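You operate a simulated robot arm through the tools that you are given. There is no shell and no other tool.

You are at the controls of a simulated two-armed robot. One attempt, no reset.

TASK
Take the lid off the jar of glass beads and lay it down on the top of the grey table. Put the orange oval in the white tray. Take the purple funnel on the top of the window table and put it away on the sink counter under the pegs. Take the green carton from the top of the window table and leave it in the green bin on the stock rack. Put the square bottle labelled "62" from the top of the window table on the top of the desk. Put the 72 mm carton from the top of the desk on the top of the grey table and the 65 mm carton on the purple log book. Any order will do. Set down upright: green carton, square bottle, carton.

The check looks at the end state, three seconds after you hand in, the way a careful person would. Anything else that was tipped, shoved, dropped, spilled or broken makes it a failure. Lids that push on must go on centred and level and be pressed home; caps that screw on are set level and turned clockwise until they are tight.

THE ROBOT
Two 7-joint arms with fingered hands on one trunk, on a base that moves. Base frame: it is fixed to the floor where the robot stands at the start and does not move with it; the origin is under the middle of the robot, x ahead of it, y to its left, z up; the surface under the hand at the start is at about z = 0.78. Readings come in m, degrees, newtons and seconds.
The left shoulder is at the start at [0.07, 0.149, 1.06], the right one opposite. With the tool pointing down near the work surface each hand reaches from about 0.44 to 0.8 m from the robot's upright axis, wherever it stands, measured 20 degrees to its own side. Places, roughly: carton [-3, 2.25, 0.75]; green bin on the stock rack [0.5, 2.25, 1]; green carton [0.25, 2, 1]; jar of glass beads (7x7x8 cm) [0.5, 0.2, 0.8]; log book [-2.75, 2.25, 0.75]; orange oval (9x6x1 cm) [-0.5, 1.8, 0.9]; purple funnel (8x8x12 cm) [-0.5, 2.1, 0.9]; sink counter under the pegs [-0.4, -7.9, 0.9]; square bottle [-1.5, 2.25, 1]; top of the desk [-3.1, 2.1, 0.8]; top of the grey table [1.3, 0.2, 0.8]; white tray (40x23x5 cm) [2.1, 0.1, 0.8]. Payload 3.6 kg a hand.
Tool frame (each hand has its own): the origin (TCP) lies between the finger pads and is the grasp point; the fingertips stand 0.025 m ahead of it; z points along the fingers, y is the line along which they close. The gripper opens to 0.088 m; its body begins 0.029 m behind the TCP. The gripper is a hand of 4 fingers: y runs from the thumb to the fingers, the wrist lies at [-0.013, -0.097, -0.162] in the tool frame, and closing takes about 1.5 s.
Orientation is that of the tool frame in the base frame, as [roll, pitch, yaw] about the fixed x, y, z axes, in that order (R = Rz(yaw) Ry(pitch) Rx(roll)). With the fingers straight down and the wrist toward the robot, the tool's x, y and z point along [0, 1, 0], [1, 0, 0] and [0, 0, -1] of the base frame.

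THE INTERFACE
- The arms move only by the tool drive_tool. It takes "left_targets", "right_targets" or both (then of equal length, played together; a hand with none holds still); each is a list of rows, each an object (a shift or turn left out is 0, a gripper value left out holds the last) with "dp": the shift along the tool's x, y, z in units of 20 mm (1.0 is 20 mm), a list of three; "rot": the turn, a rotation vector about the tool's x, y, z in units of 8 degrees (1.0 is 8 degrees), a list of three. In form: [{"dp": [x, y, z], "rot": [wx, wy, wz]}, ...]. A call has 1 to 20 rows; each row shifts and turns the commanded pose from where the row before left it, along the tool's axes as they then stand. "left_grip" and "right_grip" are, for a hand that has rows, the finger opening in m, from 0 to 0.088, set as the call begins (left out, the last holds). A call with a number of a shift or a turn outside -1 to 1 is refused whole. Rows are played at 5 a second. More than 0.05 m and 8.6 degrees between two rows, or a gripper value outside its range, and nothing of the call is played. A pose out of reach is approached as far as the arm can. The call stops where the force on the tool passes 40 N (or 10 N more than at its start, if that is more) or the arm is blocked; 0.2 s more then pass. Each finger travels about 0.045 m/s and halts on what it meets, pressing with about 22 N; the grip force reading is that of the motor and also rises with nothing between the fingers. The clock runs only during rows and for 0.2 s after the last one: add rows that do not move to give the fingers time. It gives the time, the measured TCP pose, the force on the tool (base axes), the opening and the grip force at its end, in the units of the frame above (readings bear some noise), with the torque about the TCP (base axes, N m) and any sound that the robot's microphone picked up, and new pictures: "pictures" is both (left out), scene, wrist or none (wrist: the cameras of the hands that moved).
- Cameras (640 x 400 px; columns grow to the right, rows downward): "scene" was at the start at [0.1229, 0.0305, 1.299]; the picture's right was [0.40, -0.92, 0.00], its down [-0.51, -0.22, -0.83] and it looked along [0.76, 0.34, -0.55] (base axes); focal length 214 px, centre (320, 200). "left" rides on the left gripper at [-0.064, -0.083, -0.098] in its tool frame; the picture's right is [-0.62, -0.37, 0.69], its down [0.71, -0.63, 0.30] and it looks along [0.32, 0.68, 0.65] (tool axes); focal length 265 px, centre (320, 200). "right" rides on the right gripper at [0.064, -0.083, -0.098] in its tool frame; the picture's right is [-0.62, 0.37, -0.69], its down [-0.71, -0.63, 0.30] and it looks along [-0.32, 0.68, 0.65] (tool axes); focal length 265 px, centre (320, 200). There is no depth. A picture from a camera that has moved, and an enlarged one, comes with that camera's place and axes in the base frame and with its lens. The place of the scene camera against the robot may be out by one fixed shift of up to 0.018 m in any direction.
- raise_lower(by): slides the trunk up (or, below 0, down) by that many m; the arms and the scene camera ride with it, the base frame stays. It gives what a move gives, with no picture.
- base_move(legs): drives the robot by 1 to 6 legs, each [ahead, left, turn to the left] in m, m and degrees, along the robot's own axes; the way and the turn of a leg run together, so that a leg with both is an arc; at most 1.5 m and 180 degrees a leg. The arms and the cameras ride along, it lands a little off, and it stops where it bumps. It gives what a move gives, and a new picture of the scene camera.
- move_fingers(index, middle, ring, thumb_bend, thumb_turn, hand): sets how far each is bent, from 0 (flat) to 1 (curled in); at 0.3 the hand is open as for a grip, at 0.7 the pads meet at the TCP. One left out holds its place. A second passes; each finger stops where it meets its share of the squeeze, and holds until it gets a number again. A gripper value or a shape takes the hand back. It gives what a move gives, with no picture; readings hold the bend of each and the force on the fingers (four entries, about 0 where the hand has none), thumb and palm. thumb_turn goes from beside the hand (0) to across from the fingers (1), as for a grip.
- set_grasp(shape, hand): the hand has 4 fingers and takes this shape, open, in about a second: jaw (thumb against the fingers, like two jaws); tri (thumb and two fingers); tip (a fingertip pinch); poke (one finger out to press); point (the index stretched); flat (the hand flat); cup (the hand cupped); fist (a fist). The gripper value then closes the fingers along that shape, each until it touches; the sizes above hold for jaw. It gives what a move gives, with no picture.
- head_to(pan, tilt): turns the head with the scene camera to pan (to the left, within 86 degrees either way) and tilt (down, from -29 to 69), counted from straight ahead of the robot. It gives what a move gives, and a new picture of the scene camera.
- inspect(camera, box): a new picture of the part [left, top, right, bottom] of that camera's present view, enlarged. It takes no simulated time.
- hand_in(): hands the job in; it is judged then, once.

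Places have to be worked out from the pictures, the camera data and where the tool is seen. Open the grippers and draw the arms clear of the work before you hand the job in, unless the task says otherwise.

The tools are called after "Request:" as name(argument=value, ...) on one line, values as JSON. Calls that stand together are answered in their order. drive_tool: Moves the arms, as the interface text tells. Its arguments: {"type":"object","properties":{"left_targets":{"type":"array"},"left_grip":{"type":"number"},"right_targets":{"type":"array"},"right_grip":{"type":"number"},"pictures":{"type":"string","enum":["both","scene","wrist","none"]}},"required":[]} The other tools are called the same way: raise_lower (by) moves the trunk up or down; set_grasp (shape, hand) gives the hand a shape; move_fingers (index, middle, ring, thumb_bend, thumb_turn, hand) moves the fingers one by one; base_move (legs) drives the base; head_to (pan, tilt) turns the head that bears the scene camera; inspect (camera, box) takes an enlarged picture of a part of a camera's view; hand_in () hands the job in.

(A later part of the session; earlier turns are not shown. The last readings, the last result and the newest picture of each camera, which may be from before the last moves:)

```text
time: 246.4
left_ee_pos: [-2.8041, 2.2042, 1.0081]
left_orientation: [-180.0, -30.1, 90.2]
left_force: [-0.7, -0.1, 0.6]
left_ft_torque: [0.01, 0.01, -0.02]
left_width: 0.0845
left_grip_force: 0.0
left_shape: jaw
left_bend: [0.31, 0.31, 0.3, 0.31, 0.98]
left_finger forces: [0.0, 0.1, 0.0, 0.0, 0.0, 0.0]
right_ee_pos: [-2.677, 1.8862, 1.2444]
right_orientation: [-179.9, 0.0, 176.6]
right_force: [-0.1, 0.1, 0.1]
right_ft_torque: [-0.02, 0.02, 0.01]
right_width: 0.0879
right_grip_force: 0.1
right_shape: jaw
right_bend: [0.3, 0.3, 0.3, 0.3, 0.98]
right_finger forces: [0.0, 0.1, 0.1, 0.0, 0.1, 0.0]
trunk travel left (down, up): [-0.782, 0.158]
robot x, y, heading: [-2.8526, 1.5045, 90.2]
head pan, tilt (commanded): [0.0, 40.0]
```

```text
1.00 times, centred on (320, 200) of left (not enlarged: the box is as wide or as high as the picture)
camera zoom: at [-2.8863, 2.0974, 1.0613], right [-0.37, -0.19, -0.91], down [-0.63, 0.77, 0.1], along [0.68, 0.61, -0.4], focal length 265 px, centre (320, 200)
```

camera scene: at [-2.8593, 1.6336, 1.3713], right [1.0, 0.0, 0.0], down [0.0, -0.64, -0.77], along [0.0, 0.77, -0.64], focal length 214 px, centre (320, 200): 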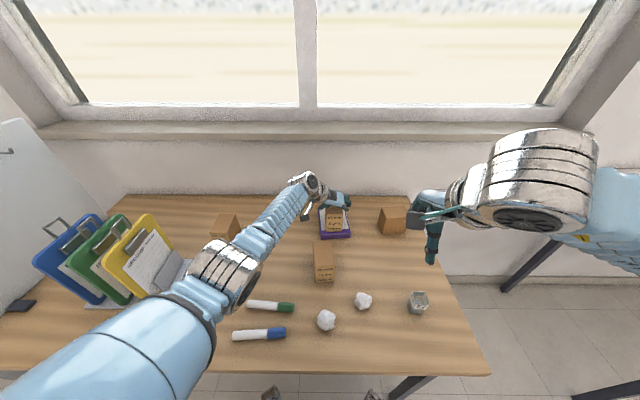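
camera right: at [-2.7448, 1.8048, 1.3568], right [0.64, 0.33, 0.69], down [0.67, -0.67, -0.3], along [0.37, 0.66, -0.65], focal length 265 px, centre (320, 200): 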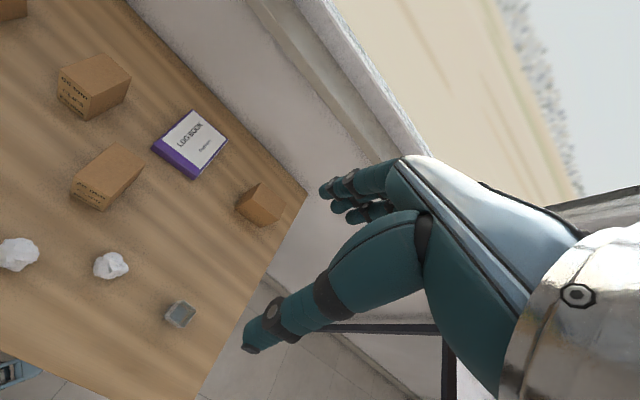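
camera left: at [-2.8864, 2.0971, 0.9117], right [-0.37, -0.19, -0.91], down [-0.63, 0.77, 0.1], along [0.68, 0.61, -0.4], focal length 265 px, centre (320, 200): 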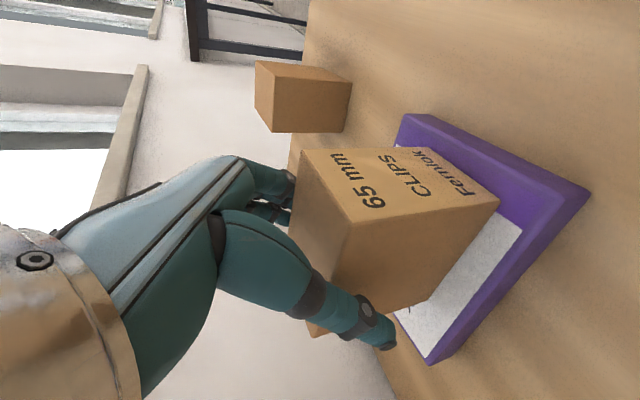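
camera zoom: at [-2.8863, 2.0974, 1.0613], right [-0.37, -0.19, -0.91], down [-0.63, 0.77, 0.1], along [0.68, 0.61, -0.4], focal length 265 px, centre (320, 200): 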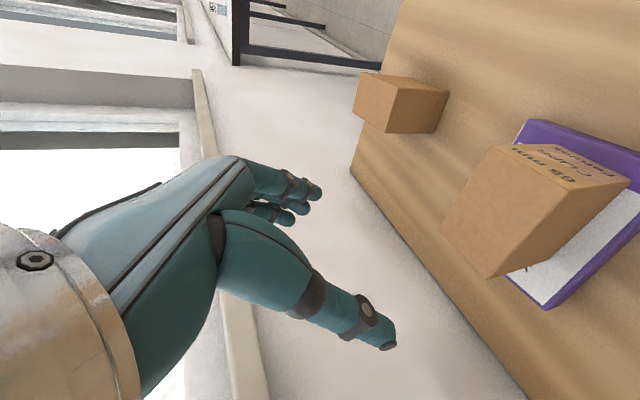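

The 65 mm carton sits on the log book. Now the 72 mm carton: zoom from both cameras.

Request:
inspect(camera="left", box=[330, 50, 480, 160])

Request:
inspect(camera="scene", box=[350, 210, 430, 270])

Request:
inspect(camera="right", box=[0, 0, 640, 400])

```text
3.64 times, centred on (405, 105) of left
camera zoom: at [-2.8863, 2.0974, 1.0613], right [-0.37, -0.19, -0.91], down [-0.63, 0.77, 0.1], along [0.68, 0.61, -0.4], focal length 965 px, centre (11, 546)
```

zoom: 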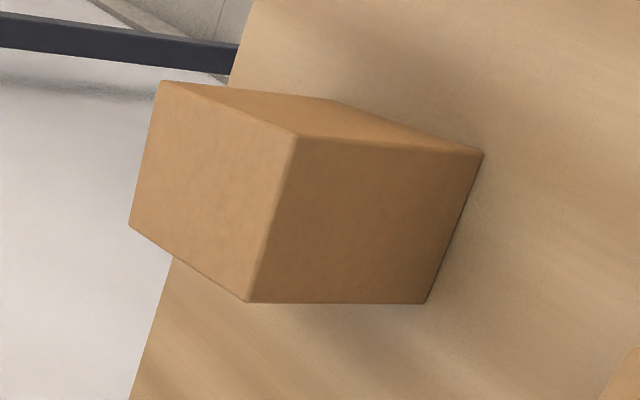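

```text
6.67 times, centred on (390, 240) of scene
camera zoom: at [-2.8591, 1.6341, 1.5212], right [1.0, 0.0, 0.0], down [0.0, -0.64, -0.77], along [0.0, 0.77, -0.64], focal length 1430 px, centre (-147, -67)
```

zoom: 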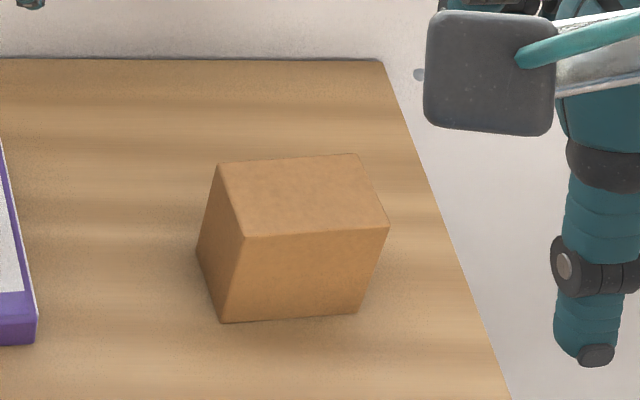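

```text
1.00 times, centred on (320, 200) of right (not enlarged: the box is as wide or as high as the picture)
camera zoom: at [-2.7453, 1.8072, 1.3411], right [0.64, 0.33, 0.69], down [0.67, -0.67, -0.3], along [0.37, 0.66, -0.66], focal length 265 px, centre (320, 200)
```

zoom: 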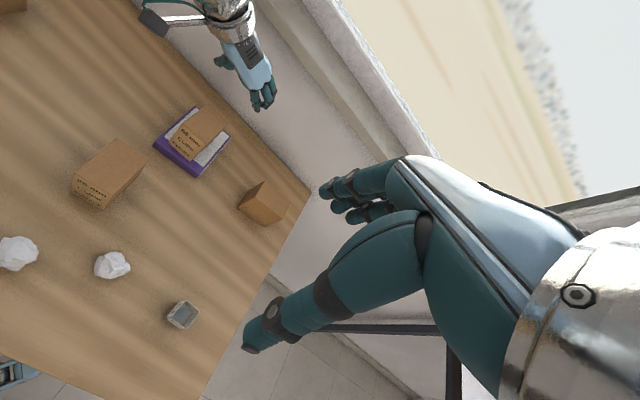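

72 mm carton: centre ≈ [-2.581, 2.201], 86 (x) × 57 (y), top z≈0.837, yaw +6° — right hand can grip it across y. First I withdraw the left hand up and back.

Request:
drive_tool(left_targets=[{"dp": [0.5, 0, -0.866]}, {"dp": [0.5, 0, -0.866]}, {"dp": [0.5, 0, -0.866]}, {"dp": [0.5, 0, -0.866]}, {"dp": [0.5, 0, -0.866]}, {"dp": [-0.74, -1, -0.716]}, {"dp": [-0.74, -1, -0.716]}, {"dp": [-0.74, -1, -0.716]}, {"dp": [-0.74, -1, -0.716]}, {"dp": [-0.74, -1, -0.716]}, {"dp": [-0.74, -1, -0.716]}, {"dp": [-0.74, -1, -0.716]}, {"dp": [-0.74, -1, -0.716]}, {"dp": [-0.74, -1, -0.716]}, {"dp": [-0.74, -1, -0.716]}, {"rot": [0, -0.9375, 0]}, {"rot": [0, -0.9375, 0]}, {"rot": [0, -0.9375, 0]}, {"rot": [0, -0.9375, 0]}, {"dp": [0, 0, 0]}], pictures="scene")

Request:
drive_tool(left_targets=[{"rot": [0, 0, -0.935]}, {"rot": [0, 0, -0.935]}, {"rot": [0, 0, -0.935]}, {"rot": [0, 0, -0.935]}, {"rot": [0, 0, -0.935]}, {"rot": [0, 0, -0.935]}, {"rot": [0, 0, -0.935]}, {"rot": [0, 0, -0.935]}, {"rot": [0, 0, -0.935]}, {"rot": [0, 0, -0.935]}, {"rot": [0, 0, -0.935]}, {"rot": [0, 0, -0.935]}, {"dp": [0, 0, 0]}, {"dp": [0, 0, 0]}, {"dp": [0, 0, 0]}, {"dp": [0, 0, 0]}, {"dp": [0, 0, 0]}, {"dp": [0, 0, 0]}], right_targets=[{"rot": [0, 0, -0.585]}, {"rot": [0, 0, -0.585]}, {"dp": [-0.4, 0.944, 0.3125]}, {"dp": [-0.4, 0.944, 0.3125]}, {"dp": [-0.4, 0.944, 0.3125]}, {"dp": [-0.4, 0.944, 0.3125]}, {"dp": [-0.4, 0.944, 0.3125]}, {"dp": [-0.4, 0.944, 0.3125]}, {"dp": [-0.4, 0.944, 0.3125]}, {"dp": [-0.4, 0.944, 0.3125]}, {"dp": [-0.4, 0.944, 0.3125]}, {"dp": [-0.4, 0.944, 0.3125]}, {"dp": [-0.4, 0.944, 0.3125]}, {"dp": [-0.4, 0.944, 0.3125]}, {"dp": [-0.4, 0.944, 0.3125]}, {"dp": [-0.4, 0.944, 0.3125]}, {"dp": [-0.4, 0.944, 0.3125]}, {"dp": [-0.4, 0.944, 0.3125]}])

```text
time: 250.6
left_ee_pos: [-3.0017, 2.0022, 1.1581]
left_orientation: [-179.8, -0.1, 90.2]
left_force: [-0.5, 0.0, -0.4]
left_ft_torque: [0.01, 0.0, 0.05]
left_width: 0.0846
left_grip_force: 0.0
left_shape: jaw
left_bend: [0.31, 0.31, 0.3, 0.31, 0.98]
left_finger forces: [0.0, 0.0, 0.0, 0.0, 0.0, 0.0]
right_ee_pos: [-2.6758, 1.8863, 1.2443]
right_orientation: [-179.8, 0.0, 176.5]
right_force: [0.1, -0.5, 0.0]
right_ft_torque: [-0.01, 0.04, 0.0]
right_width: 0.0877
right_grip_force: 0.0
right_shape: jaw
right_bend: [0.3, 0.3, 0.3, 0.3, 0.98]
right_finger forces: [0.0, 0.0, 0.0, 0.1, 0.0, 0.0]
trunk travel left (down, up): [-0.782, 0.158]
robot x, y, heading: [-2.8505, 1.5036, 90.2]
head pan, tilt (commanded): [0.0, 40.0]
camera scene: at [-2.8586, 1.6348, 1.5211], right [1.0, 0.0, 0.0], down [0.0, -0.64, -0.77], along [0.0, 0.77, -0.64], focal length 214 px, centre (320, 200)
```

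scene: 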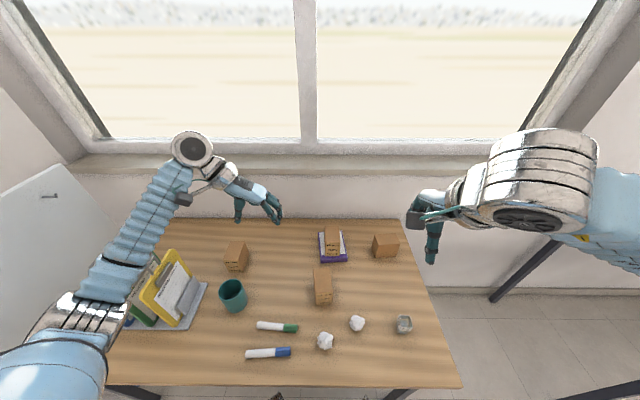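

```text
time: 254.4
left_ee_pos: [-3.0037, 2.0031, 1.1586]
left_orientation: [-180.0, -0.2, 179.9]
left_force: [0.2, -0.2, -0.5]
left_ft_torque: [-0.06, 0.0, 0.02]
left_width: 0.0848
left_grip_force: 0.2
left_shape: jaw
left_bend: [0.31, 0.31, 0.3, 0.31, 0.98]
left_finger forces: [0.1, 0.1, 0.0, 0.0, 0.0, 0.0]
right_ee_pos: [-2.5793, 2.2015, 1.1438]
right_orientation: [-179.8, 0.0, -174.1]
right_force: [-0.8, 0.4, -0.5]
right_ft_torque: [-0.05, -0.03, 0.01]
right_width: 0.0877
right_grip_force: 0.0
right_shape: jaw
right_bend: [0.3, 0.3, 0.3, 0.3, 0.98]
right_finger forces: [0.0, 0.1, 0.0, 0.0, 0.1, 0.0]
trunk travel left (down, up): [-0.782, 0.158]
robot x, y, heading: [-2.8507, 1.5052, 90.3]
head pan, tilt (commanded): [0.0, 40.0]
camera scene: at [-2.8593, 1.6353, 1.5211], right [1.0, 0.0, 0.0], down [0.0, -0.64, -0.77], along [0.0, 0.77, -0.64], focal length 214 px, centre (320, 200)
camera right: at [-2.6347, 2.1126, 1.2404], right [0.58, 0.43, 0.69], down [0.78, -0.55, -0.3], along [0.25, 0.71, -0.66], focal length 265 px, centre (320, 200)
camera left: at [-2.9382, 1.9192, 1.2556], right [0.62, -0.37, -0.69], down [-0.72, -0.63, -0.3], along [-0.33, 0.68, -0.65], focal length 265 px, centre (320, 200)
```

scene: 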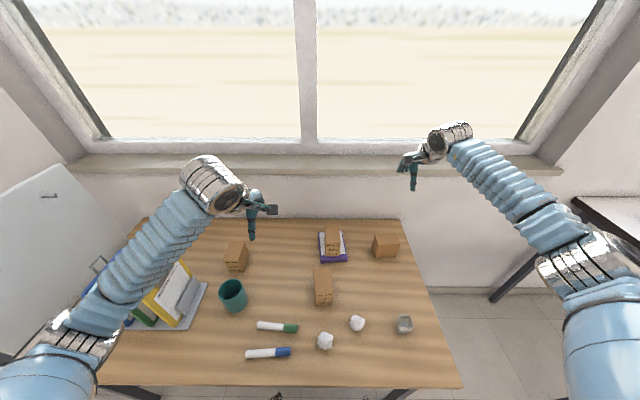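
right: 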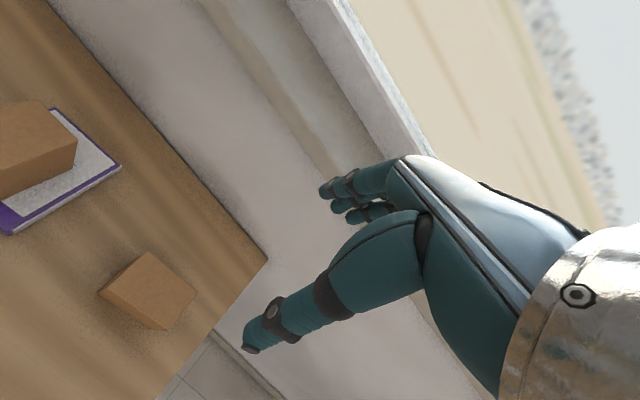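
left: 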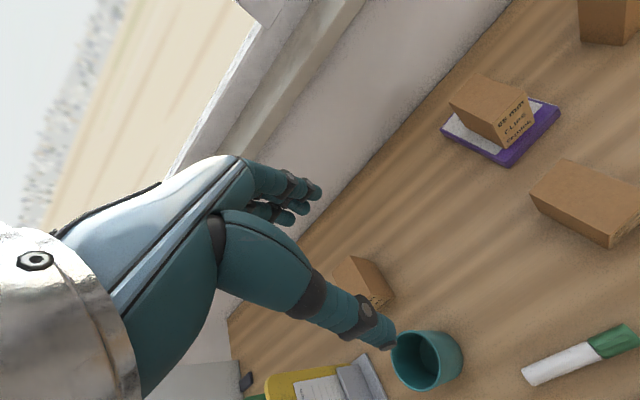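

Prediction and image agree within ~8 mm. I lower the trunk by 0.15 m, keeping the left hand high.

Request:
raise_lower(by=-0.15)

Request:
inspect(camera="right", box=[60, 180, 320, 400])

```text
time: 256.1
left_ee_pos: [-3.0024, 2.0024, 1.0082]
left_orientation: [179.9, -0.1, 180.0]
left_force: [0.0, 0.4, -0.7]
left_ft_torque: [-0.03, -0.02, -0.01]
left_width: 0.0847
left_grip_force: 0.0
left_shape: jaw
left_bend: [0.31, 0.31, 0.3, 0.31, 0.98]
left_finger forces: [0.0, 0.0, 0.0, 0.0, 0.0, 0.1]
right_ee_pos: [-2.58, 2.2004, 0.9934]
right_orientation: [-180.0, 0.0, -174.1]
right_force: [-0.5, -0.2, 0.4]
right_ft_torque: [0.0, -0.02, 0.03]
right_width: 0.0876
right_grip_force: 0.1
right_shape: jaw
right_bend: [0.3, 0.3, 0.3, 0.3, 0.98]
right_finger forces: [0.1, 0.1, 0.1, 0.0, 0.0, 0.1]
trunk travel left (down, up): [-0.632, 0.308]
robot x, y, heading: [-2.8499, 1.5028, 90.5]
head pan, tilt (commanded): [0.0, 40.0]
```

```text
1.82 times, centred on (190, 290) of right
camera zoom: at [-2.6345, 2.1116, 1.0909], right [0.58, 0.43, 0.69], down [0.78, -0.55, -0.3], along [0.25, 0.71, -0.66], focal length 483 px, centre (556, 36)
```

zoom: 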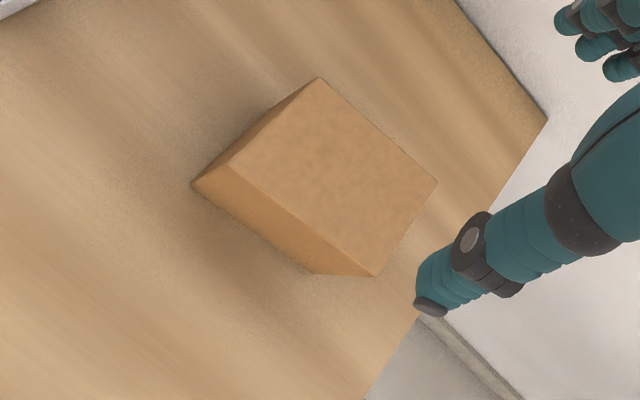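

Carton centre confirmed at [-2.580, 2.201], directly under the TCP. I descend to z≈0.818.

Request:
drive_tool(right_targets=[{"dp": [0, 0, 0.974]}, {"dp": [0, 0, 0.974]}, {"dp": [0, 0, 0.974]}, {"dp": [0, 0, 0.974]}, {"dp": [0, 0, 0.974]}, {"dp": [0, 0, 0.974]}, {"dp": [0, 0, 0.974]}, {"dp": [0, 0, 0.974]}, {"dp": [0, 0, 0.974]}, {"dp": [0, 0, 0]}])

Request:
inspect(camera="scene", box=[300, 150, 560, 330])

```text
time: 258.3
left_ee_pos: [-3.0023, 2.0021, 1.0085]
left_orientation: [179.8, -0.1, 180.0]
left_force: [0.0, 0.2, -0.2]
left_ft_torque: [-0.01, -0.04, -0.05]
left_width: 0.0845
left_grip_force: 0.0
left_shape: jaw
left_bend: [0.31, 0.31, 0.3, 0.31, 0.98]
left_finger forces: [0.1, 0.0, 0.0, 0.1, 0.0, 0.1]
right_ee_pos: [-2.581, 2.2011, 0.8179]
right_orientation: [-179.9, -0.1, -174.2]
right_force: [-0.1, 0.8, 1.2]
right_ft_torque: [0.01, 0.0, -0.01]
right_width: 0.0875
right_grip_force: 0.1
right_shape: jaw
right_bend: [0.3, 0.3, 0.3, 0.3, 0.98]
right_finger forces: [1.5, 0.0, 0.0, 0.1, 0.0, 0.0]
trunk travel left (down, up): [-0.632, 0.308]
robot x, y, heading: [-2.8484, 1.5046, 90.4]
head pan, tilt (commanded): [0.0, 40.0]
camera scene: at [-2.8592, 1.634, 1.3712], right [1.0, 0.0, 0.0], down [0.0, -0.64, -0.77], along [0.0, 0.77, -0.64], focal length 214 px, centre (320, 200)
camera right: at [-2.6357, 2.1117, 0.9153], right [0.58, 0.43, 0.69], down [0.77, -0.55, -0.3], along [0.25, 0.71, -0.65], focal length 265 px, centre (320, 200)
```

scene: 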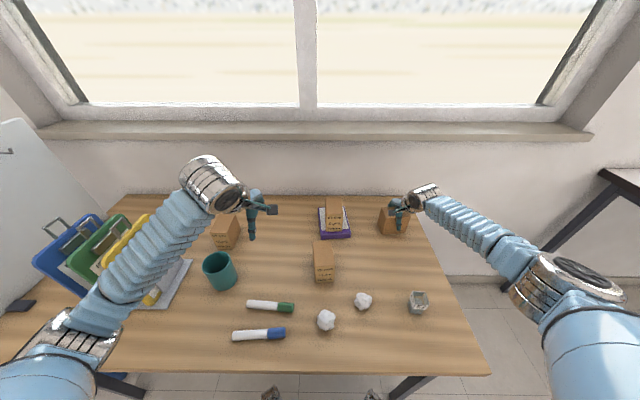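
right: 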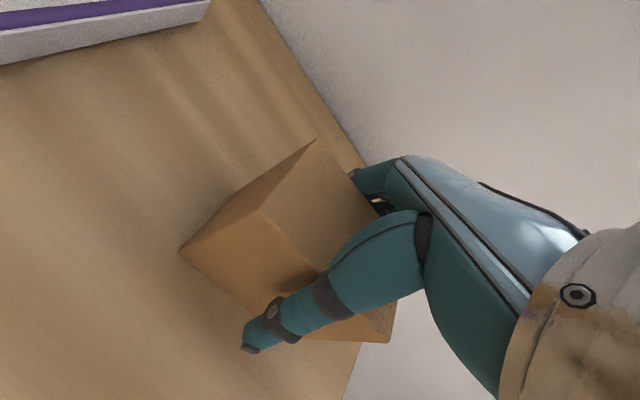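

```text
2.22 times, centred on (430, 240) of scene
camera zoom: at [-2.8592, 1.634, 1.3712], right [1.0, 0.0, 0.0], down [0.0, -0.64, -0.77], along [0.0, 0.77, -0.64], focal length 477 px, centre (76, 111)
```

zoom: 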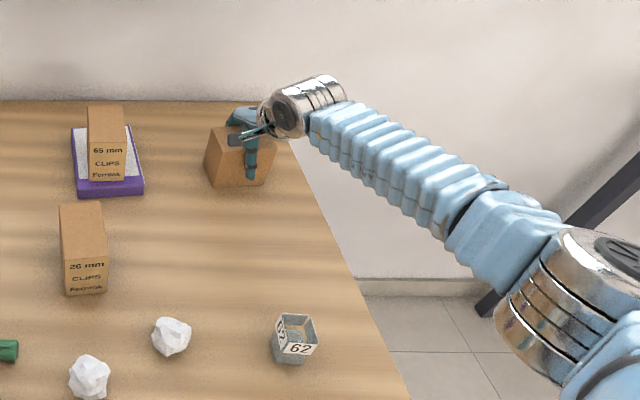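

Light index contact (1.5 N). I shift 4 mm forward and 4 mm up, then close the grip.

Request:
drive_tool(right_targets=[{"dp": [0, 0, -0.2]}, {"dp": [0, 0.2, 0]}, {"dp": [0, 0, 0]}], pictures="none")

Request:
drive_tool(right_targets=[{"dp": [0, 0, 0]}, {"dp": [0, 0, 0]}, {"dp": [0, 0, 0]}, {"dp": [0, 0, 0]}, {"dp": [0, 0, 0]}, {"dp": [0, 0, 0]}, {"dp": [0, 0, 0]}], right_grip=0.03)

```text
time: 259.1
left_ee_pos: [-3.002, 2.0011, 1.0088]
left_orientation: [179.8, 0.0, -179.9]
left_force: [-0.7, -0.1, -0.5]
left_ft_torque: [-0.01, 0.02, 0.0]
left_width: 0.0847
left_grip_force: 0.1
left_shape: jaw
left_bend: [0.31, 0.31, 0.3, 0.31, 0.98]
left_finger forces: [0.0, 0.0, 0.0, 0.0, 0.1, 0.0]
right_ee_pos: [-2.5813, 2.2055, 0.8219]
right_orientation: [-179.9, 0.1, -174.1]
right_force: [1.0, -0.9, 1.1]
right_ft_torque: [0.05, 0.02, 0.03]
right_width: 0.0879
right_grip_force: 0.1
right_shape: jaw
right_bend: [0.3, 0.3, 0.3, 0.3, 0.98]
right_finger forces: [0.1, 0.0, 0.0, 0.0, 0.6, 0.1]
trunk travel left (down, up): [-0.632, 0.308]
robot x, y, heading: [-2.8498, 1.5014, 90.0]
head pan, tilt (commanded): [0.0, 40.0]
```

```text
time: 260.7
left_ee_pos: [-3.0016, 2.0019, 1.0079]
left_orientation: [179.9, -0.1, 180.0]
left_force: [0.2, -0.5, -0.3]
left_ft_torque: [0.0, 0.0, 0.01]
left_width: 0.0847
left_grip_force: 0.0
left_shape: jaw
left_bend: [0.31, 0.31, 0.3, 0.31, 0.98]
left_finger forces: [0.1, 0.0, 0.0, 0.1, 0.1, 0.1]
right_ee_pos: [-2.5809, 2.2056, 0.8213]
right_orientation: [-179.9, 0.0, -174.1]
right_force: [-0.4, 0.1, -0.3]
right_ft_torque: [0.01, 0.02, 0.03]
right_width: 0.0521
right_grip_force: 22.0
right_shape: jaw
right_bend: [0.74, 0.42, 0.38, 0.63, 0.99]
right_finger forces: [11.3, 6.3, 2.7, 0.0, 20.5, 0.0]
trunk travel left (down, up): [-0.632, 0.308]
robot x, y, heading: [-2.848, 1.5043, 90.1]
head pan, tilt (commanded): [0.0, 40.0]
camera scene: at [-2.8591, 1.6343, 1.3712], right [1.0, 0.0, 0.0], down [0.0, -0.64, -0.77], along [0.0, 0.77, -0.64], focal length 214 px, centre (320, 200)
camera right: at [-2.6351, 2.1156, 0.9189], right [0.58, 0.43, 0.69], down [0.78, -0.55, -0.3], along [0.25, 0.71, -0.66], focal length 265 px, centre (320, 200)
```

scene: 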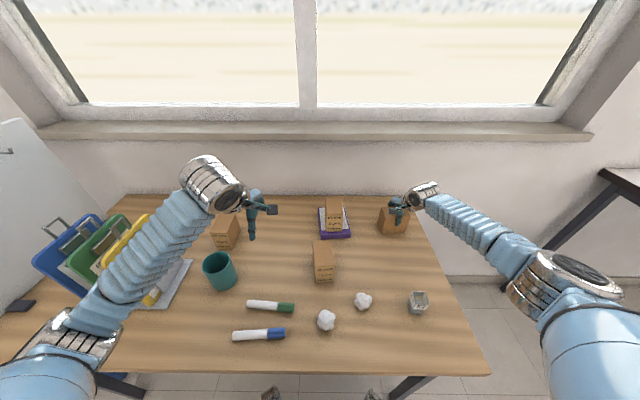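
right: 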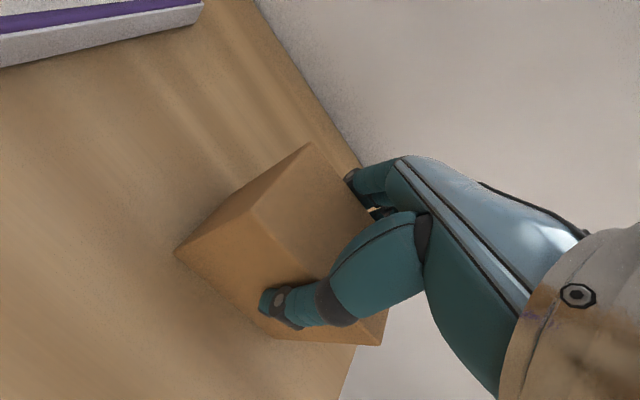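

Gripped. I lift by the trunk 0.2 m.

Request:
raise_lower(by=0.06)

Request:
inspect(camera="right", box=[100, 100, 460, 380])

Request:
raise_lower(by=0.16)

Request:
inspect(camera="scene", box=[0, 0, 640, 400])

```text
time: 261.7
left_ee_pos: [-3.0029, 2.0027, 1.0679]
left_orientation: [-179.9, -0.1, -179.9]
left_force: [0.2, 0.9, -0.2]
left_ft_torque: [0.02, -0.02, 0.0]
left_width: 0.0849
left_grip_force: 0.1
left_shape: jaw
left_bend: [0.31, 0.31, 0.3, 0.31, 0.98]
left_finger forces: [0.0, 0.1, 0.0, 0.0, 0.0, 0.1]
right_ee_pos: [-2.5803, 2.2047, 0.8813]
right_orientation: [-179.8, -0.1, -174.1]
right_force: [0.3, 0.3, -2.5]
right_ft_torque: [-0.01, -0.01, -0.02]
right_width: 0.0521
right_grip_force: 22.2
right_shape: jaw
right_bend: [0.74, 0.42, 0.38, 0.63, 0.99]
right_finger forces: [11.2, 6.3, 2.8, 0.1, 20.3, 0.0]
trunk travel left (down, up): [-0.692, 0.248]
robot x, y, heading: [-2.8507, 1.5005, 90.1]
head pan, tilt (commanded): [0.0, 40.0]
```

```text
1.43 times, centred on (280, 240) of right
camera zoom: at [-2.6349, 2.1161, 0.9784], right [0.58, 0.43, 0.69], down [0.78, -0.55, -0.3], along [0.25, 0.71, -0.66], focal length 379 px, centre (377, 143)
```

zoom: 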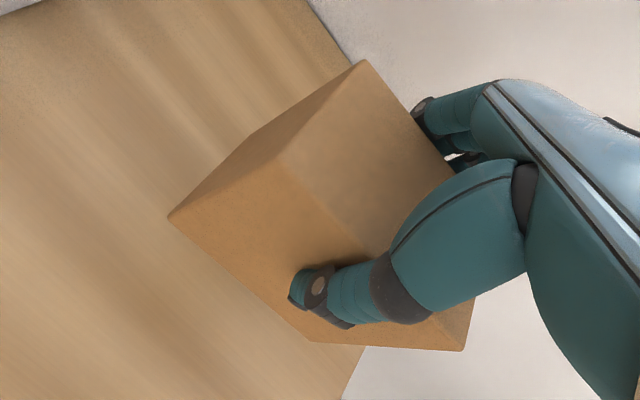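

```text
time: 263.6
left_ee_pos: [-3.0031, 2.002, 1.2272]
left_orientation: [180.0, -0.1, -180.0]
left_force: [0.7, 0.3, -0.1]
left_ft_torque: [-0.01, 0.03, -0.01]
left_width: 0.0848
left_grip_force: 0.0
left_shape: jaw
left_bend: [0.31, 0.31, 0.3, 0.31, 0.98]
left_finger forces: [0.0, 0.0, 0.1, 0.0, 0.0, 0.1]
right_ee_pos: [-2.5793, 2.2062, 1.0418]
right_orientation: [-179.8, -0.2, -174.1]
right_force: [0.2, 0.6, -2.5]
right_ft_torque: [0.02, 0.01, 0.02]
right_width: 0.0521
right_grip_force: 21.8
right_shape: jaw
right_bend: [0.74, 0.42, 0.38, 0.63, 0.99]
right_finger forces: [11.3, 6.3, 2.7, 0.0, 20.3, 0.0]
trunk travel left (down, up): [-0.852, 0.088]
robot x, y, heading: [-2.8496, 1.5077, 90.2]
head pan, tilt (commanded): [0.0, 40.0]
```

```text
1.00 times, centred on (320, 200) of scene (not enlarged: the box is as wide or as high as the picture)
camera zoom: at [-2.8589, 1.6349, 1.5911], right [1.0, 0.0, 0.0], down [0.0, -0.64, -0.77], along [0.0, 0.77, -0.64], focal length 214 px, centre (320, 200)
```

zoom: 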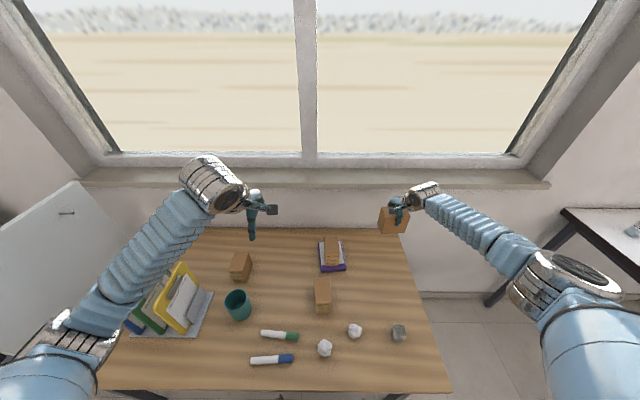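

72 mm carton is held. I retract both hands toward the body before driving.

Request:
drive_tool(right_targets=[{"dp": [0, -0.5, -0.5]}, {"dp": [0, -1, -0.5]}, {"dp": [0, -1, -0.5]}, {"dp": [0, -1, -0.5]}, {"dp": [0, -1, -0.5]}, {"dp": [0, -1, -0.5]}, {"dp": [0, -1, -0.5]}, {"dp": [0, -1, 0]}, {"dp": [0, -1, 0]}, {"dp": [0, -1, 0]}, {"dp": [0, -1, 0]}, {"dp": [0, -0.5, 0]}], left_targets=[{"dp": [0, -0.5, -0.5]}, {"dp": [0, -0.5, -0.5]}, {"dp": [0, -0.5, -0.5]}, {"dp": [0, -0.5, 0]}, {"dp": [0, -0.5, 0]}, {"dp": [0, 0, 0]}, {"dp": [0, 0, 0]}, {"dp": [0, 0, 0]}, {"dp": [0, 0, 0]}, {"dp": [0, 0, 0]}, {"dp": [0, 0, 0]}, {"dp": [0, 0, 0]}], pictures="scene")

Request:
base_move(legs=[[-0.35, 0, 0], [0, -1.2, 0], [0, -1.2, 0]])

```text
time: 266.1
left_ee_pos: [-3.0031, 1.9496, 1.2581]
left_orientation: [179.9, 0.0, 179.9]
left_force: [-0.2, 0.6, -1.0]
left_ft_torque: [0.0, 0.01, 0.01]
left_width: 0.0848
left_grip_force: 0.1
left_shape: jaw
left_bend: [0.31, 0.31, 0.3, 0.31, 0.98]
left_finger forces: [0.0, 0.0, 0.1, 0.1, 0.0, 0.0]
right_ee_pos: [-2.557, 1.9855, 1.1124]
right_orientation: [-179.9, -0.1, -174.1]
right_force: [0.2, -0.3, -1.6]
right_ft_torque: [-0.05, -0.03, 0.03]
right_width: 0.0519
right_grip_force: 21.9
right_shape: jaw
right_bend: [0.74, 0.42, 0.39, 0.63, 0.99]
right_finger forces: [11.4, 6.2, 2.8, 0.1, 20.3, 0.1]
trunk travel left (down, up): [-0.852, 0.088]
robot x, y, heading: [-2.8503, 1.505, 90.3]
head pan, tilt (commanded): [0.0, 40.0]
camera scene: at [-2.8587, 1.6337, 1.5913], right [1.0, 0.0, 0.0], down [0.0, -0.64, -0.77], along [0.0, 0.77, -0.64], focal length 214 px, centre (320, 200)
```

scene: 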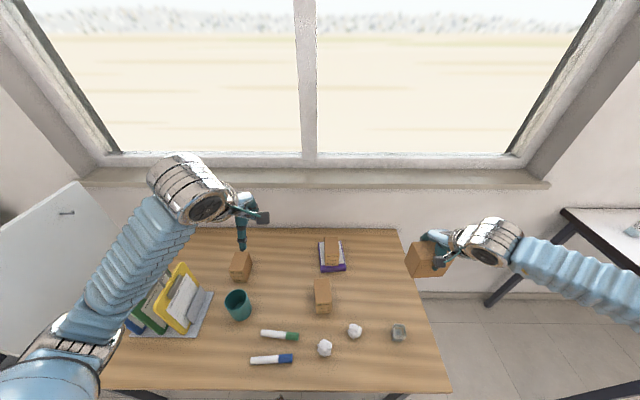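

```text
time: 301.4
left_ee_pos: [-0.5949, 1.626, 1.259]
left_orientation: [179.9, -0.2, -179.1]
left_force: [-1.2, -0.1, -0.9]
left_ft_torque: [0.02, 0.04, 0.0]
left_width: 0.0846
left_grip_force: 0.1
left_shape: jaw
left_bend: [0.31, 0.31, 0.3, 0.31, 0.98]
left_finger forces: [0.1, 0.0, 0.1, 0.1, 0.0, 0.0]
right_ee_pos: [-0.1513, 1.666, 1.1121]
right_orientation: [-179.8, -0.1, -173.4]
right_force: [0.1, 0.6, -2.5]
right_ft_torque: [0.0, 0.04, 0.01]
right_width: 0.052
right_grip_force: 22.3
right_shape: jaw
right_bend: [0.74, 0.42, 0.39, 0.63, 0.99]
right_finger forces: [11.6, 6.2, 2.6, 0.0, 20.4, 0.0]
trunk travel left (down, up): [-0.852, 0.088]
robot x, y, heading: [-0.4362, 1.1808, 91.0]
head pan, tilt (commanded): [0.0, 40.0]
camera scene: at [-0.4469, 1.3103, 1.5912], right [1.0, 0.02, 0.0], down [0.01, -0.64, -0.77], along [-0.01, 0.77, -0.64], focal length 214 px, centre (320, 200)
```

scene: 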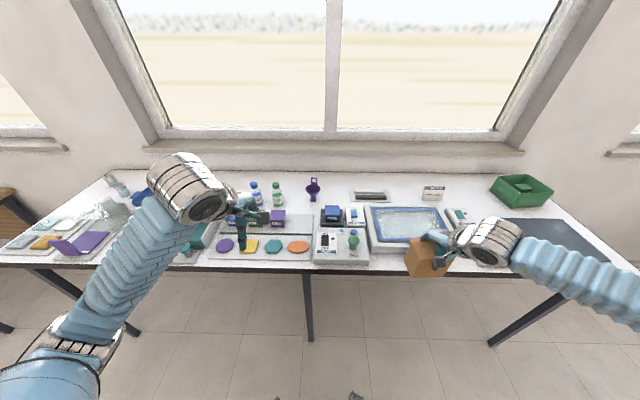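

Back at the window table. I zoom on the orange oval, the neighbouring items and the funnel.

Request:
inspect(camera="scene", box=[200, 170, 380, 270])

Request:
inspect(camera="left", box=[0, 0, 640, 400])

```text
3.56 times, centred on (290, 220) of scene
camera zoom: at [-0.4469, 1.3103, 1.5912], right [1.0, 0.02, 0.0], down [0.01, -0.64, -0.77], along [-0.01, 0.77, -0.64], focal length 763 px, centre (427, 129)
```

zoom: 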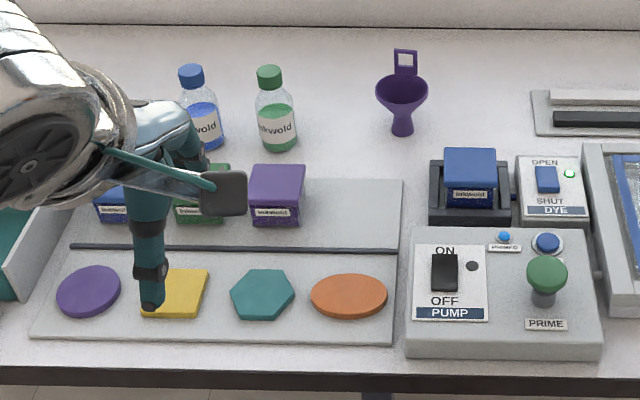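

```text
1.00 times, centred on (320, 200) of left (not enlarged: the box is as wide or as high as the picture)
camera zoom: at [-0.5291, 1.543, 1.356], right [0.62, -0.36, -0.7], down [-0.71, -0.64, -0.3], along [-0.34, 0.68, -0.65], focal length 265 px, centre (320, 200)
```

zoom: 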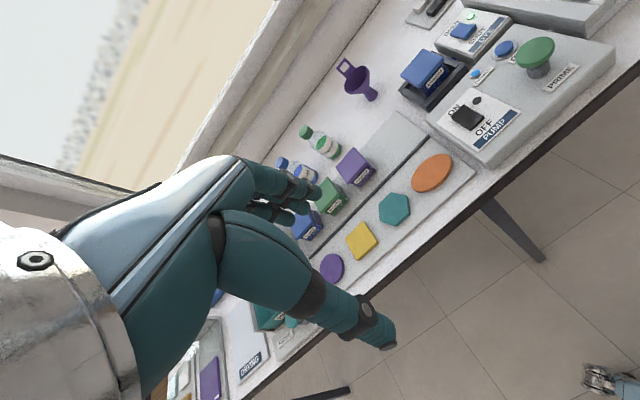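

The orange oval lies on a grey plate at about [-0.531, 1.826]. I bring the left hand above it at z≈1.02 for a closer look.

Request:
drive_tool(left_targets=[{"dp": [-0.28, 0.83, 0.99]}, {"dp": [-0.28, 0.83, 0.99]}, {"dp": [-0.28, 0.83, 0.99]}, {"dp": [-0.28, 0.83, 0.99]}, {"dp": [-0.28, 0.83, 0.99]}, {"dp": [-0.28, 0.83, 0.99]}, {"dp": [-0.28, 0.83, 0.99]}, {"dp": [-0.28, 0.83, 0.99]}, {"dp": [-0.28, 0.83, 0.99]}, {"dp": [-0.28, 0.83, 0.99]}, {"dp": [-0.28, 0.83, 0.99]}, {"dp": [-0.28, 0.83, 0.99]}, {"dp": [0, 0, 0]}], left_grip=0.088)

Request:
inspect(camera="left", box=[320, 120, 560, 300])

Request:
inspect(camera="scene", box=[220, 170, 380, 270])

```text
time: 304.2
left_ee_pos: [-0.5307, 1.8251, 1.021]
left_orientation: [179.8, -0.2, -179.4]
left_force: [0.3, -0.2, -0.3]
left_ft_torque: [0.02, -0.04, 0.0]
left_width: 0.0878
left_grip_force: 0.0
left_shape: jaw
left_bend: [0.3, 0.3, 0.3, 0.3, 0.98]
left_finger forces: [0.0, 0.0, 0.0, 0.0, 0.1, 0.0]
right_ee_pos: [-0.1527, 1.6656, 1.1115]
right_orientation: [-179.9, 0.0, -173.4]
right_force: [0.6, 0.5, -3.2]
right_ft_torque: [-0.01, -0.03, -0.01]
right_width: 0.0523
right_grip_force: 21.3
right_shape: jaw
right_bend: [0.74, 0.42, 0.39, 0.63, 0.99]
right_finger forces: [11.6, 6.2, 2.7, 0.1, 20.4, 0.1]
trunk travel left (down, up): [-0.852, 0.088]
robot x, y, heading: [-0.4365, 1.1814, 90.9]
head pan, tilt (commanded): [0.0, 40.0]
camera scene: at [-0.448, 1.3101, 1.5912], right [1.0, 0.02, 0.0], down [0.01, -0.64, -0.77], along [-0.01, 0.77, -0.64], focal length 214 px, centre (320, 200)
camera left: at [-0.466, 1.7433, 1.1181], right [0.62, -0.36, -0.7], down [-0.71, -0.64, -0.3], along [-0.34, 0.68, -0.65], focal length 265 px, centre (320, 200)
```

scene: 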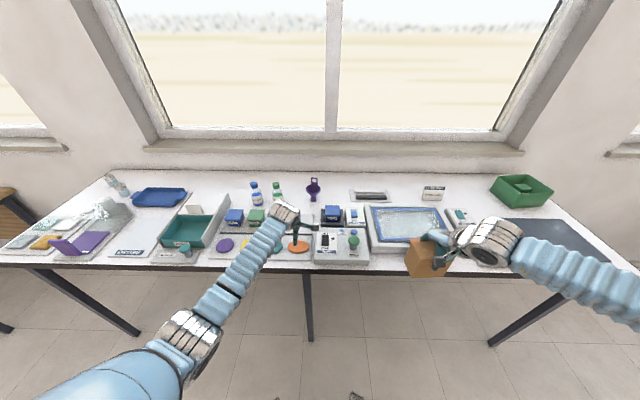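
left: 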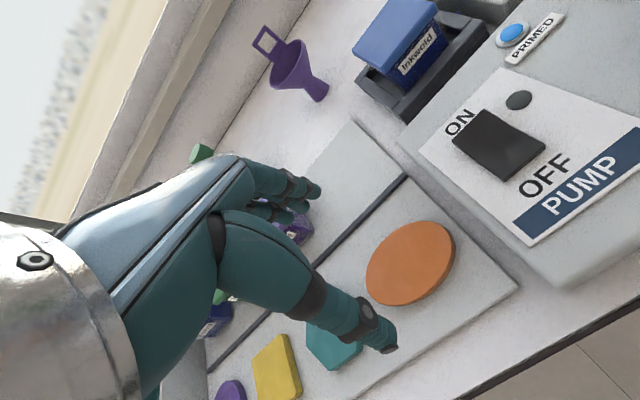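

```text
2.22 times, centred on (440, 210) of left
camera zoom: at [-0.466, 1.7433, 1.1181], right [0.62, -0.36, -0.7], down [-0.71, -0.64, -0.3], along [-0.34, 0.68, -0.65], focal length 590 px, centre (53, 178)
```

zoom: 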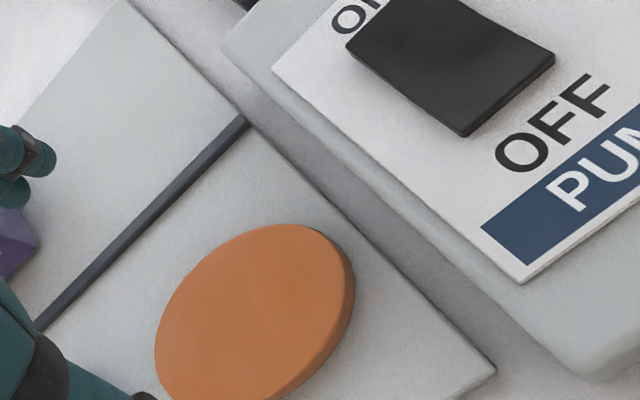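

```text
4.00 times, centred on (300, 220) of scene
camera zoom: at [-0.448, 1.3101, 1.5912], right [1.0, 0.02, 0.0], down [0.01, -0.64, -0.77], along [-0.01, 0.77, -0.64], focal length 858 px, centre (400, 120)
```

zoom: 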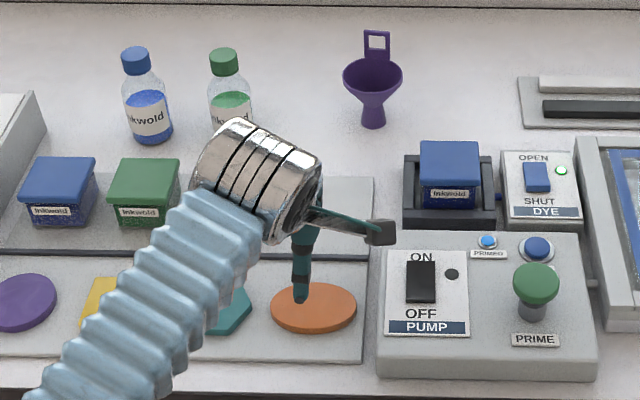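

I zoom tighter on the oval to get its axes.

Request:
inspect(camera="left", box=[340, 200, 480, 320])

```text
3.33 times, centred on (410, 260) of left
camera zoom: at [-0.466, 1.7433, 1.1181], right [0.62, -0.36, -0.7], down [-0.71, -0.64, -0.3], along [-0.34, 0.68, -0.65], focal length 885 px, centre (20, 0)
```

zoom: 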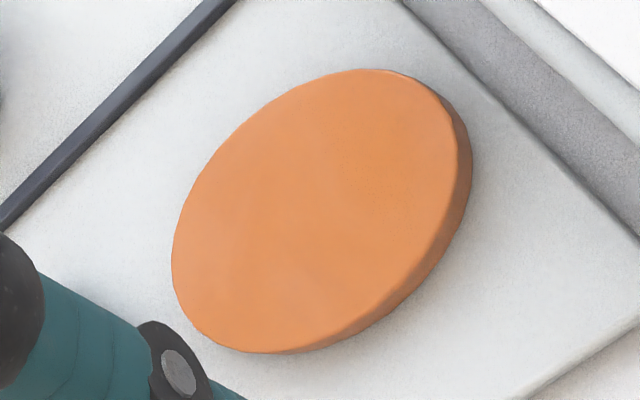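

Oval centre ≈ [-0.532, 1.832], top z≈0.911, yaw ≈ +3°. I align and descend to z≈0.94, then check.

Request:
drive_tool(left_targets=[{"dp": [0.05, 0.35, 0], "rot": [0, 0, -0.31]}, {"dp": [0, 0, 0.8]}, {"dp": [0, 0, 0.8]}, {"dp": [0, 0, 0.8]}, {"dp": [0, 0, 0.8]}, {"dp": [0, 0, 0.8]}, {"dp": [0, 0, 0]}], left_grip=0.08)

Request:
inspect(camera="left", box=[220, 140, 480, 360])

```text
time: 305.8
left_ee_pos: [-0.5344, 1.8332, 0.9408]
left_orientation: [179.8, -0.2, -176.7]
left_force: [0.9, 0.3, 1.2]
left_ft_torque: [-0.02, 0.05, -0.02]
left_width: 0.0806
left_grip_force: 0.0
left_shape: jaw
left_bend: [0.31, 0.31, 0.3, 0.31, 0.98]
left_finger forces: [0.1, 0.0, 0.1, 0.0, 0.0, 0.0]
right_ee_pos: [-0.1513, 1.666, 1.111]
right_orientation: [-179.9, 0.0, -173.4]
right_force: [0.2, -0.2, -1.9]
right_ft_torque: [0.01, -0.03, 0.01]
right_width: 0.0522
right_grip_force: 21.8
right_shape: jaw
right_bend: [0.74, 0.42, 0.39, 0.63, 0.99]
right_finger forces: [11.5, 6.2, 2.7, 0.0, 20.5, 0.1]
trunk travel left (down, up): [-0.852, 0.088]
robot x, y, heading: [-0.4372, 1.1796, 91.2]
head pan, tilt (commanded): [0.0, 40.0]
camera scene: at [-0.4475, 1.3109, 1.5912], right [1.0, 0.02, 0.0], down [0.01, -0.64, -0.77], along [-0.01, 0.77, -0.64], focal length 214 px, centre (320, 200)
camera left: at [-0.4649, 1.7538, 1.038], right [0.64, -0.33, -0.69], down [-0.68, -0.67, -0.3], along [-0.36, 0.66, -0.65], focal length 265 px, centre (320, 200)
```

scene: 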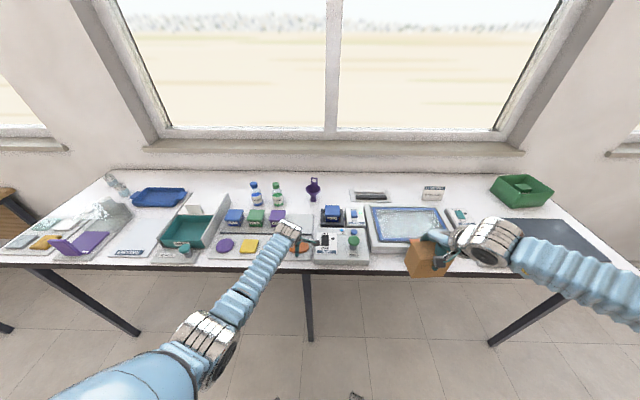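
left: 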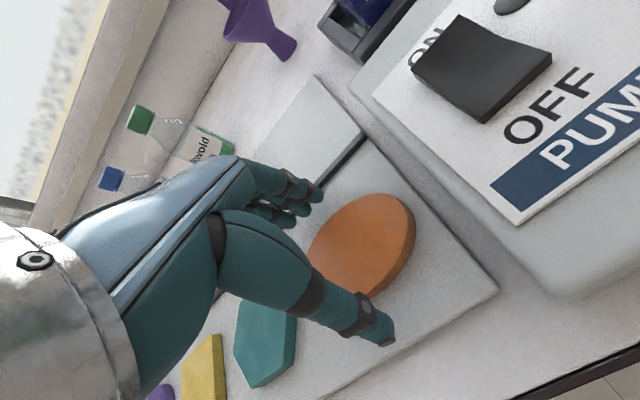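

```text
1.82 times, centred on (350, 250) of left
camera zoom: at [-0.4649, 1.7538, 1.038], right [0.64, -0.33, -0.69], down [-0.68, -0.67, -0.3], along [-0.36, 0.66, -0.65], focal length 483 px, centre (266, 109)
```

zoom: 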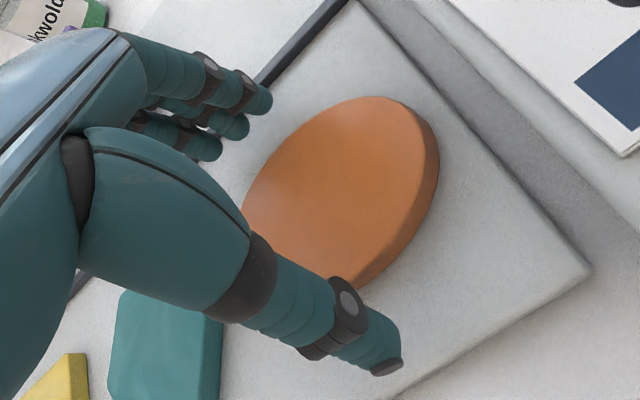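

Fingers straddle the oval; a dark rail lies just behind. I narrow the opening slightly (0.074) and lower in small steps, watching for contact.

Request:
drive_tool(left_targets=[{"dp": [0, -0.1, 0]}, {"dp": [0, 0, 0.2]}, {"dp": [0, 0, 0.2]}, {"dp": [0, 0, 0.1]}, {"dp": [0, 0, 0]}], left_grip=0.074, pictures="wrist")

Request:
inspect(camera="left", box=[220, 140, 480, 360])

```text
time: 307.0
left_ee_pos: [-0.5332, 1.8315, 0.9321]
left_orientation: [179.7, 0.0, -176.8]
left_force: [-1.9, -1.5, 8.1]
left_ft_torque: [0.29, 0.11, 0.07]
left_width: 0.0735
left_grip_force: 0.1
left_shape: jaw
left_bend: [0.27, 0.32, 0.31, 0.44, 0.99]
left_finger forces: [0.1, 6.9, 0.0, 0.0, 0.3, 0.0]
right_ee_pos: [-0.1507, 1.6651, 1.112]
right_orientation: [-179.9, 0.0, -173.4]
right_force: [0.7, 0.0, -1.8]
right_ft_torque: [0.01, -0.02, 0.0]
right_width: 0.0522
right_grip_force: 22.0
right_shape: jaw
right_bend: [0.74, 0.42, 0.39, 0.63, 0.99]
right_finger forces: [11.4, 6.2, 2.7, 0.0, 20.4, 0.0]
trunk travel left (down, up): [-0.852, 0.088]
robot x, y, heading: [-0.437, 1.1776, 91.0]
head pan, tilt (commanded): [0.0, 40.0]
camera left: at [-0.4635, 1.7512, 1.0294], right [0.64, -0.33, -0.7], down [-0.68, -0.67, -0.31], along [-0.36, 0.67, -0.65], focal length 265 px, centre (320, 200)
```

left: 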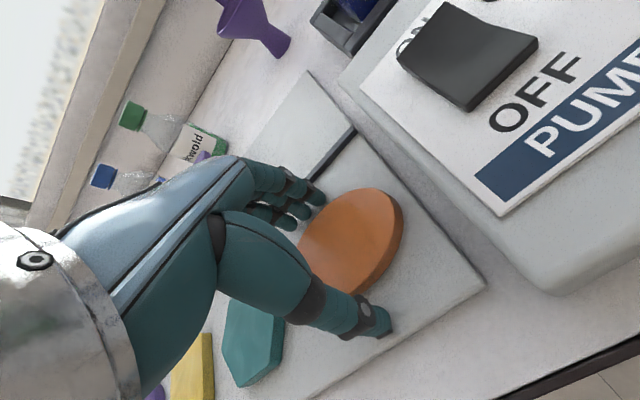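

```text
1.82 times, centred on (350, 250) of left
camera zoom: at [-0.4635, 1.7512, 1.0294], right [0.64, -0.33, -0.7], down [-0.68, -0.67, -0.31], along [-0.36, 0.67, -0.65], focal length 483 px, centre (266, 109)
```

zoom: 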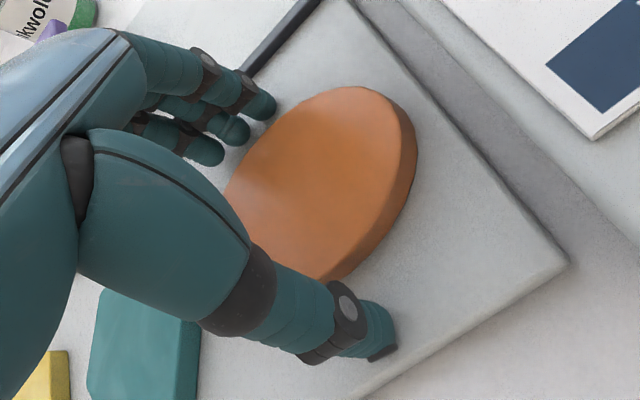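

Middle finger met resistance (7 N) — likely resting on the oval's edge. I rise 6 mm, open fully, and shift 2 mm toward me, then lower again.

Request:
drive_tool(left_targets=[{"dp": [0, 0, -0.3]}, {"dp": [0, -0.1, 0]}, {"dp": [0, 0, 0]}, {"dp": [0, 0, 0]}, {"dp": [0, 0, 0.2]}, {"dp": [0, 0, 0]}], left_grip=0.088, pictures="wrist")

Request:
inspect(camera="left", box=[240, 150, 420, 290])

```text
time: 308.4
left_ee_pos: [-0.5336, 1.8284, 0.9337]
left_orientation: [179.9, -0.1, -176.8]
left_force: [-0.7, -0.6, -0.9]
left_ft_torque: [-0.01, -0.04, 0.01]
left_width: 0.0875
left_grip_force: 0.1
left_shape: jaw
left_bend: [0.3, 0.3, 0.3, 0.3, 0.98]
left_finger forces: [0.0, 0.1, 0.0, 0.0, 0.0, 0.1]
right_ee_pos: [-0.1515, 1.6657, 1.1108]
right_orientation: [-179.9, 0.0, -173.4]
right_force: [-0.2, 0.2, -2.5]
right_ft_torque: [-0.01, 0.02, -0.02]
right_width: 0.0522
right_grip_force: 21.7
right_shape: jaw
right_bend: [0.74, 0.42, 0.39, 0.63, 0.99]
right_finger forces: [11.5, 6.2, 2.7, 0.0, 20.4, 0.0]
trunk travel left (down, up): [-0.852, 0.088]
robot x, y, heading: [-0.4351, 1.1795, 91.0]
head pan, tilt (commanded): [0.0, 40.0]
camera left: at [-0.4636, 1.7492, 1.0305], right [0.64, -0.33, -0.7], down [-0.68, -0.67, -0.3], along [-0.36, 0.67, -0.65], focal length 265 px, centre (320, 200)
```

left: 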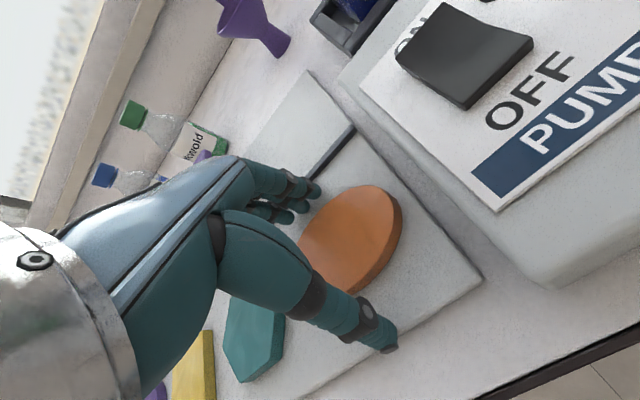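

```text
2.86 times, centred on (330, 220) of left
camera zoom: at [-0.4636, 1.7492, 1.0305], right [0.64, -0.33, -0.7], down [-0.68, -0.67, -0.3], along [-0.36, 0.67, -0.65], focal length 758 px, centre (291, 143)
```

zoom: 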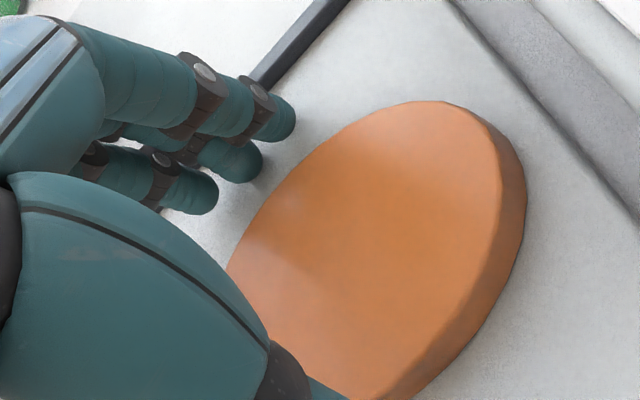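

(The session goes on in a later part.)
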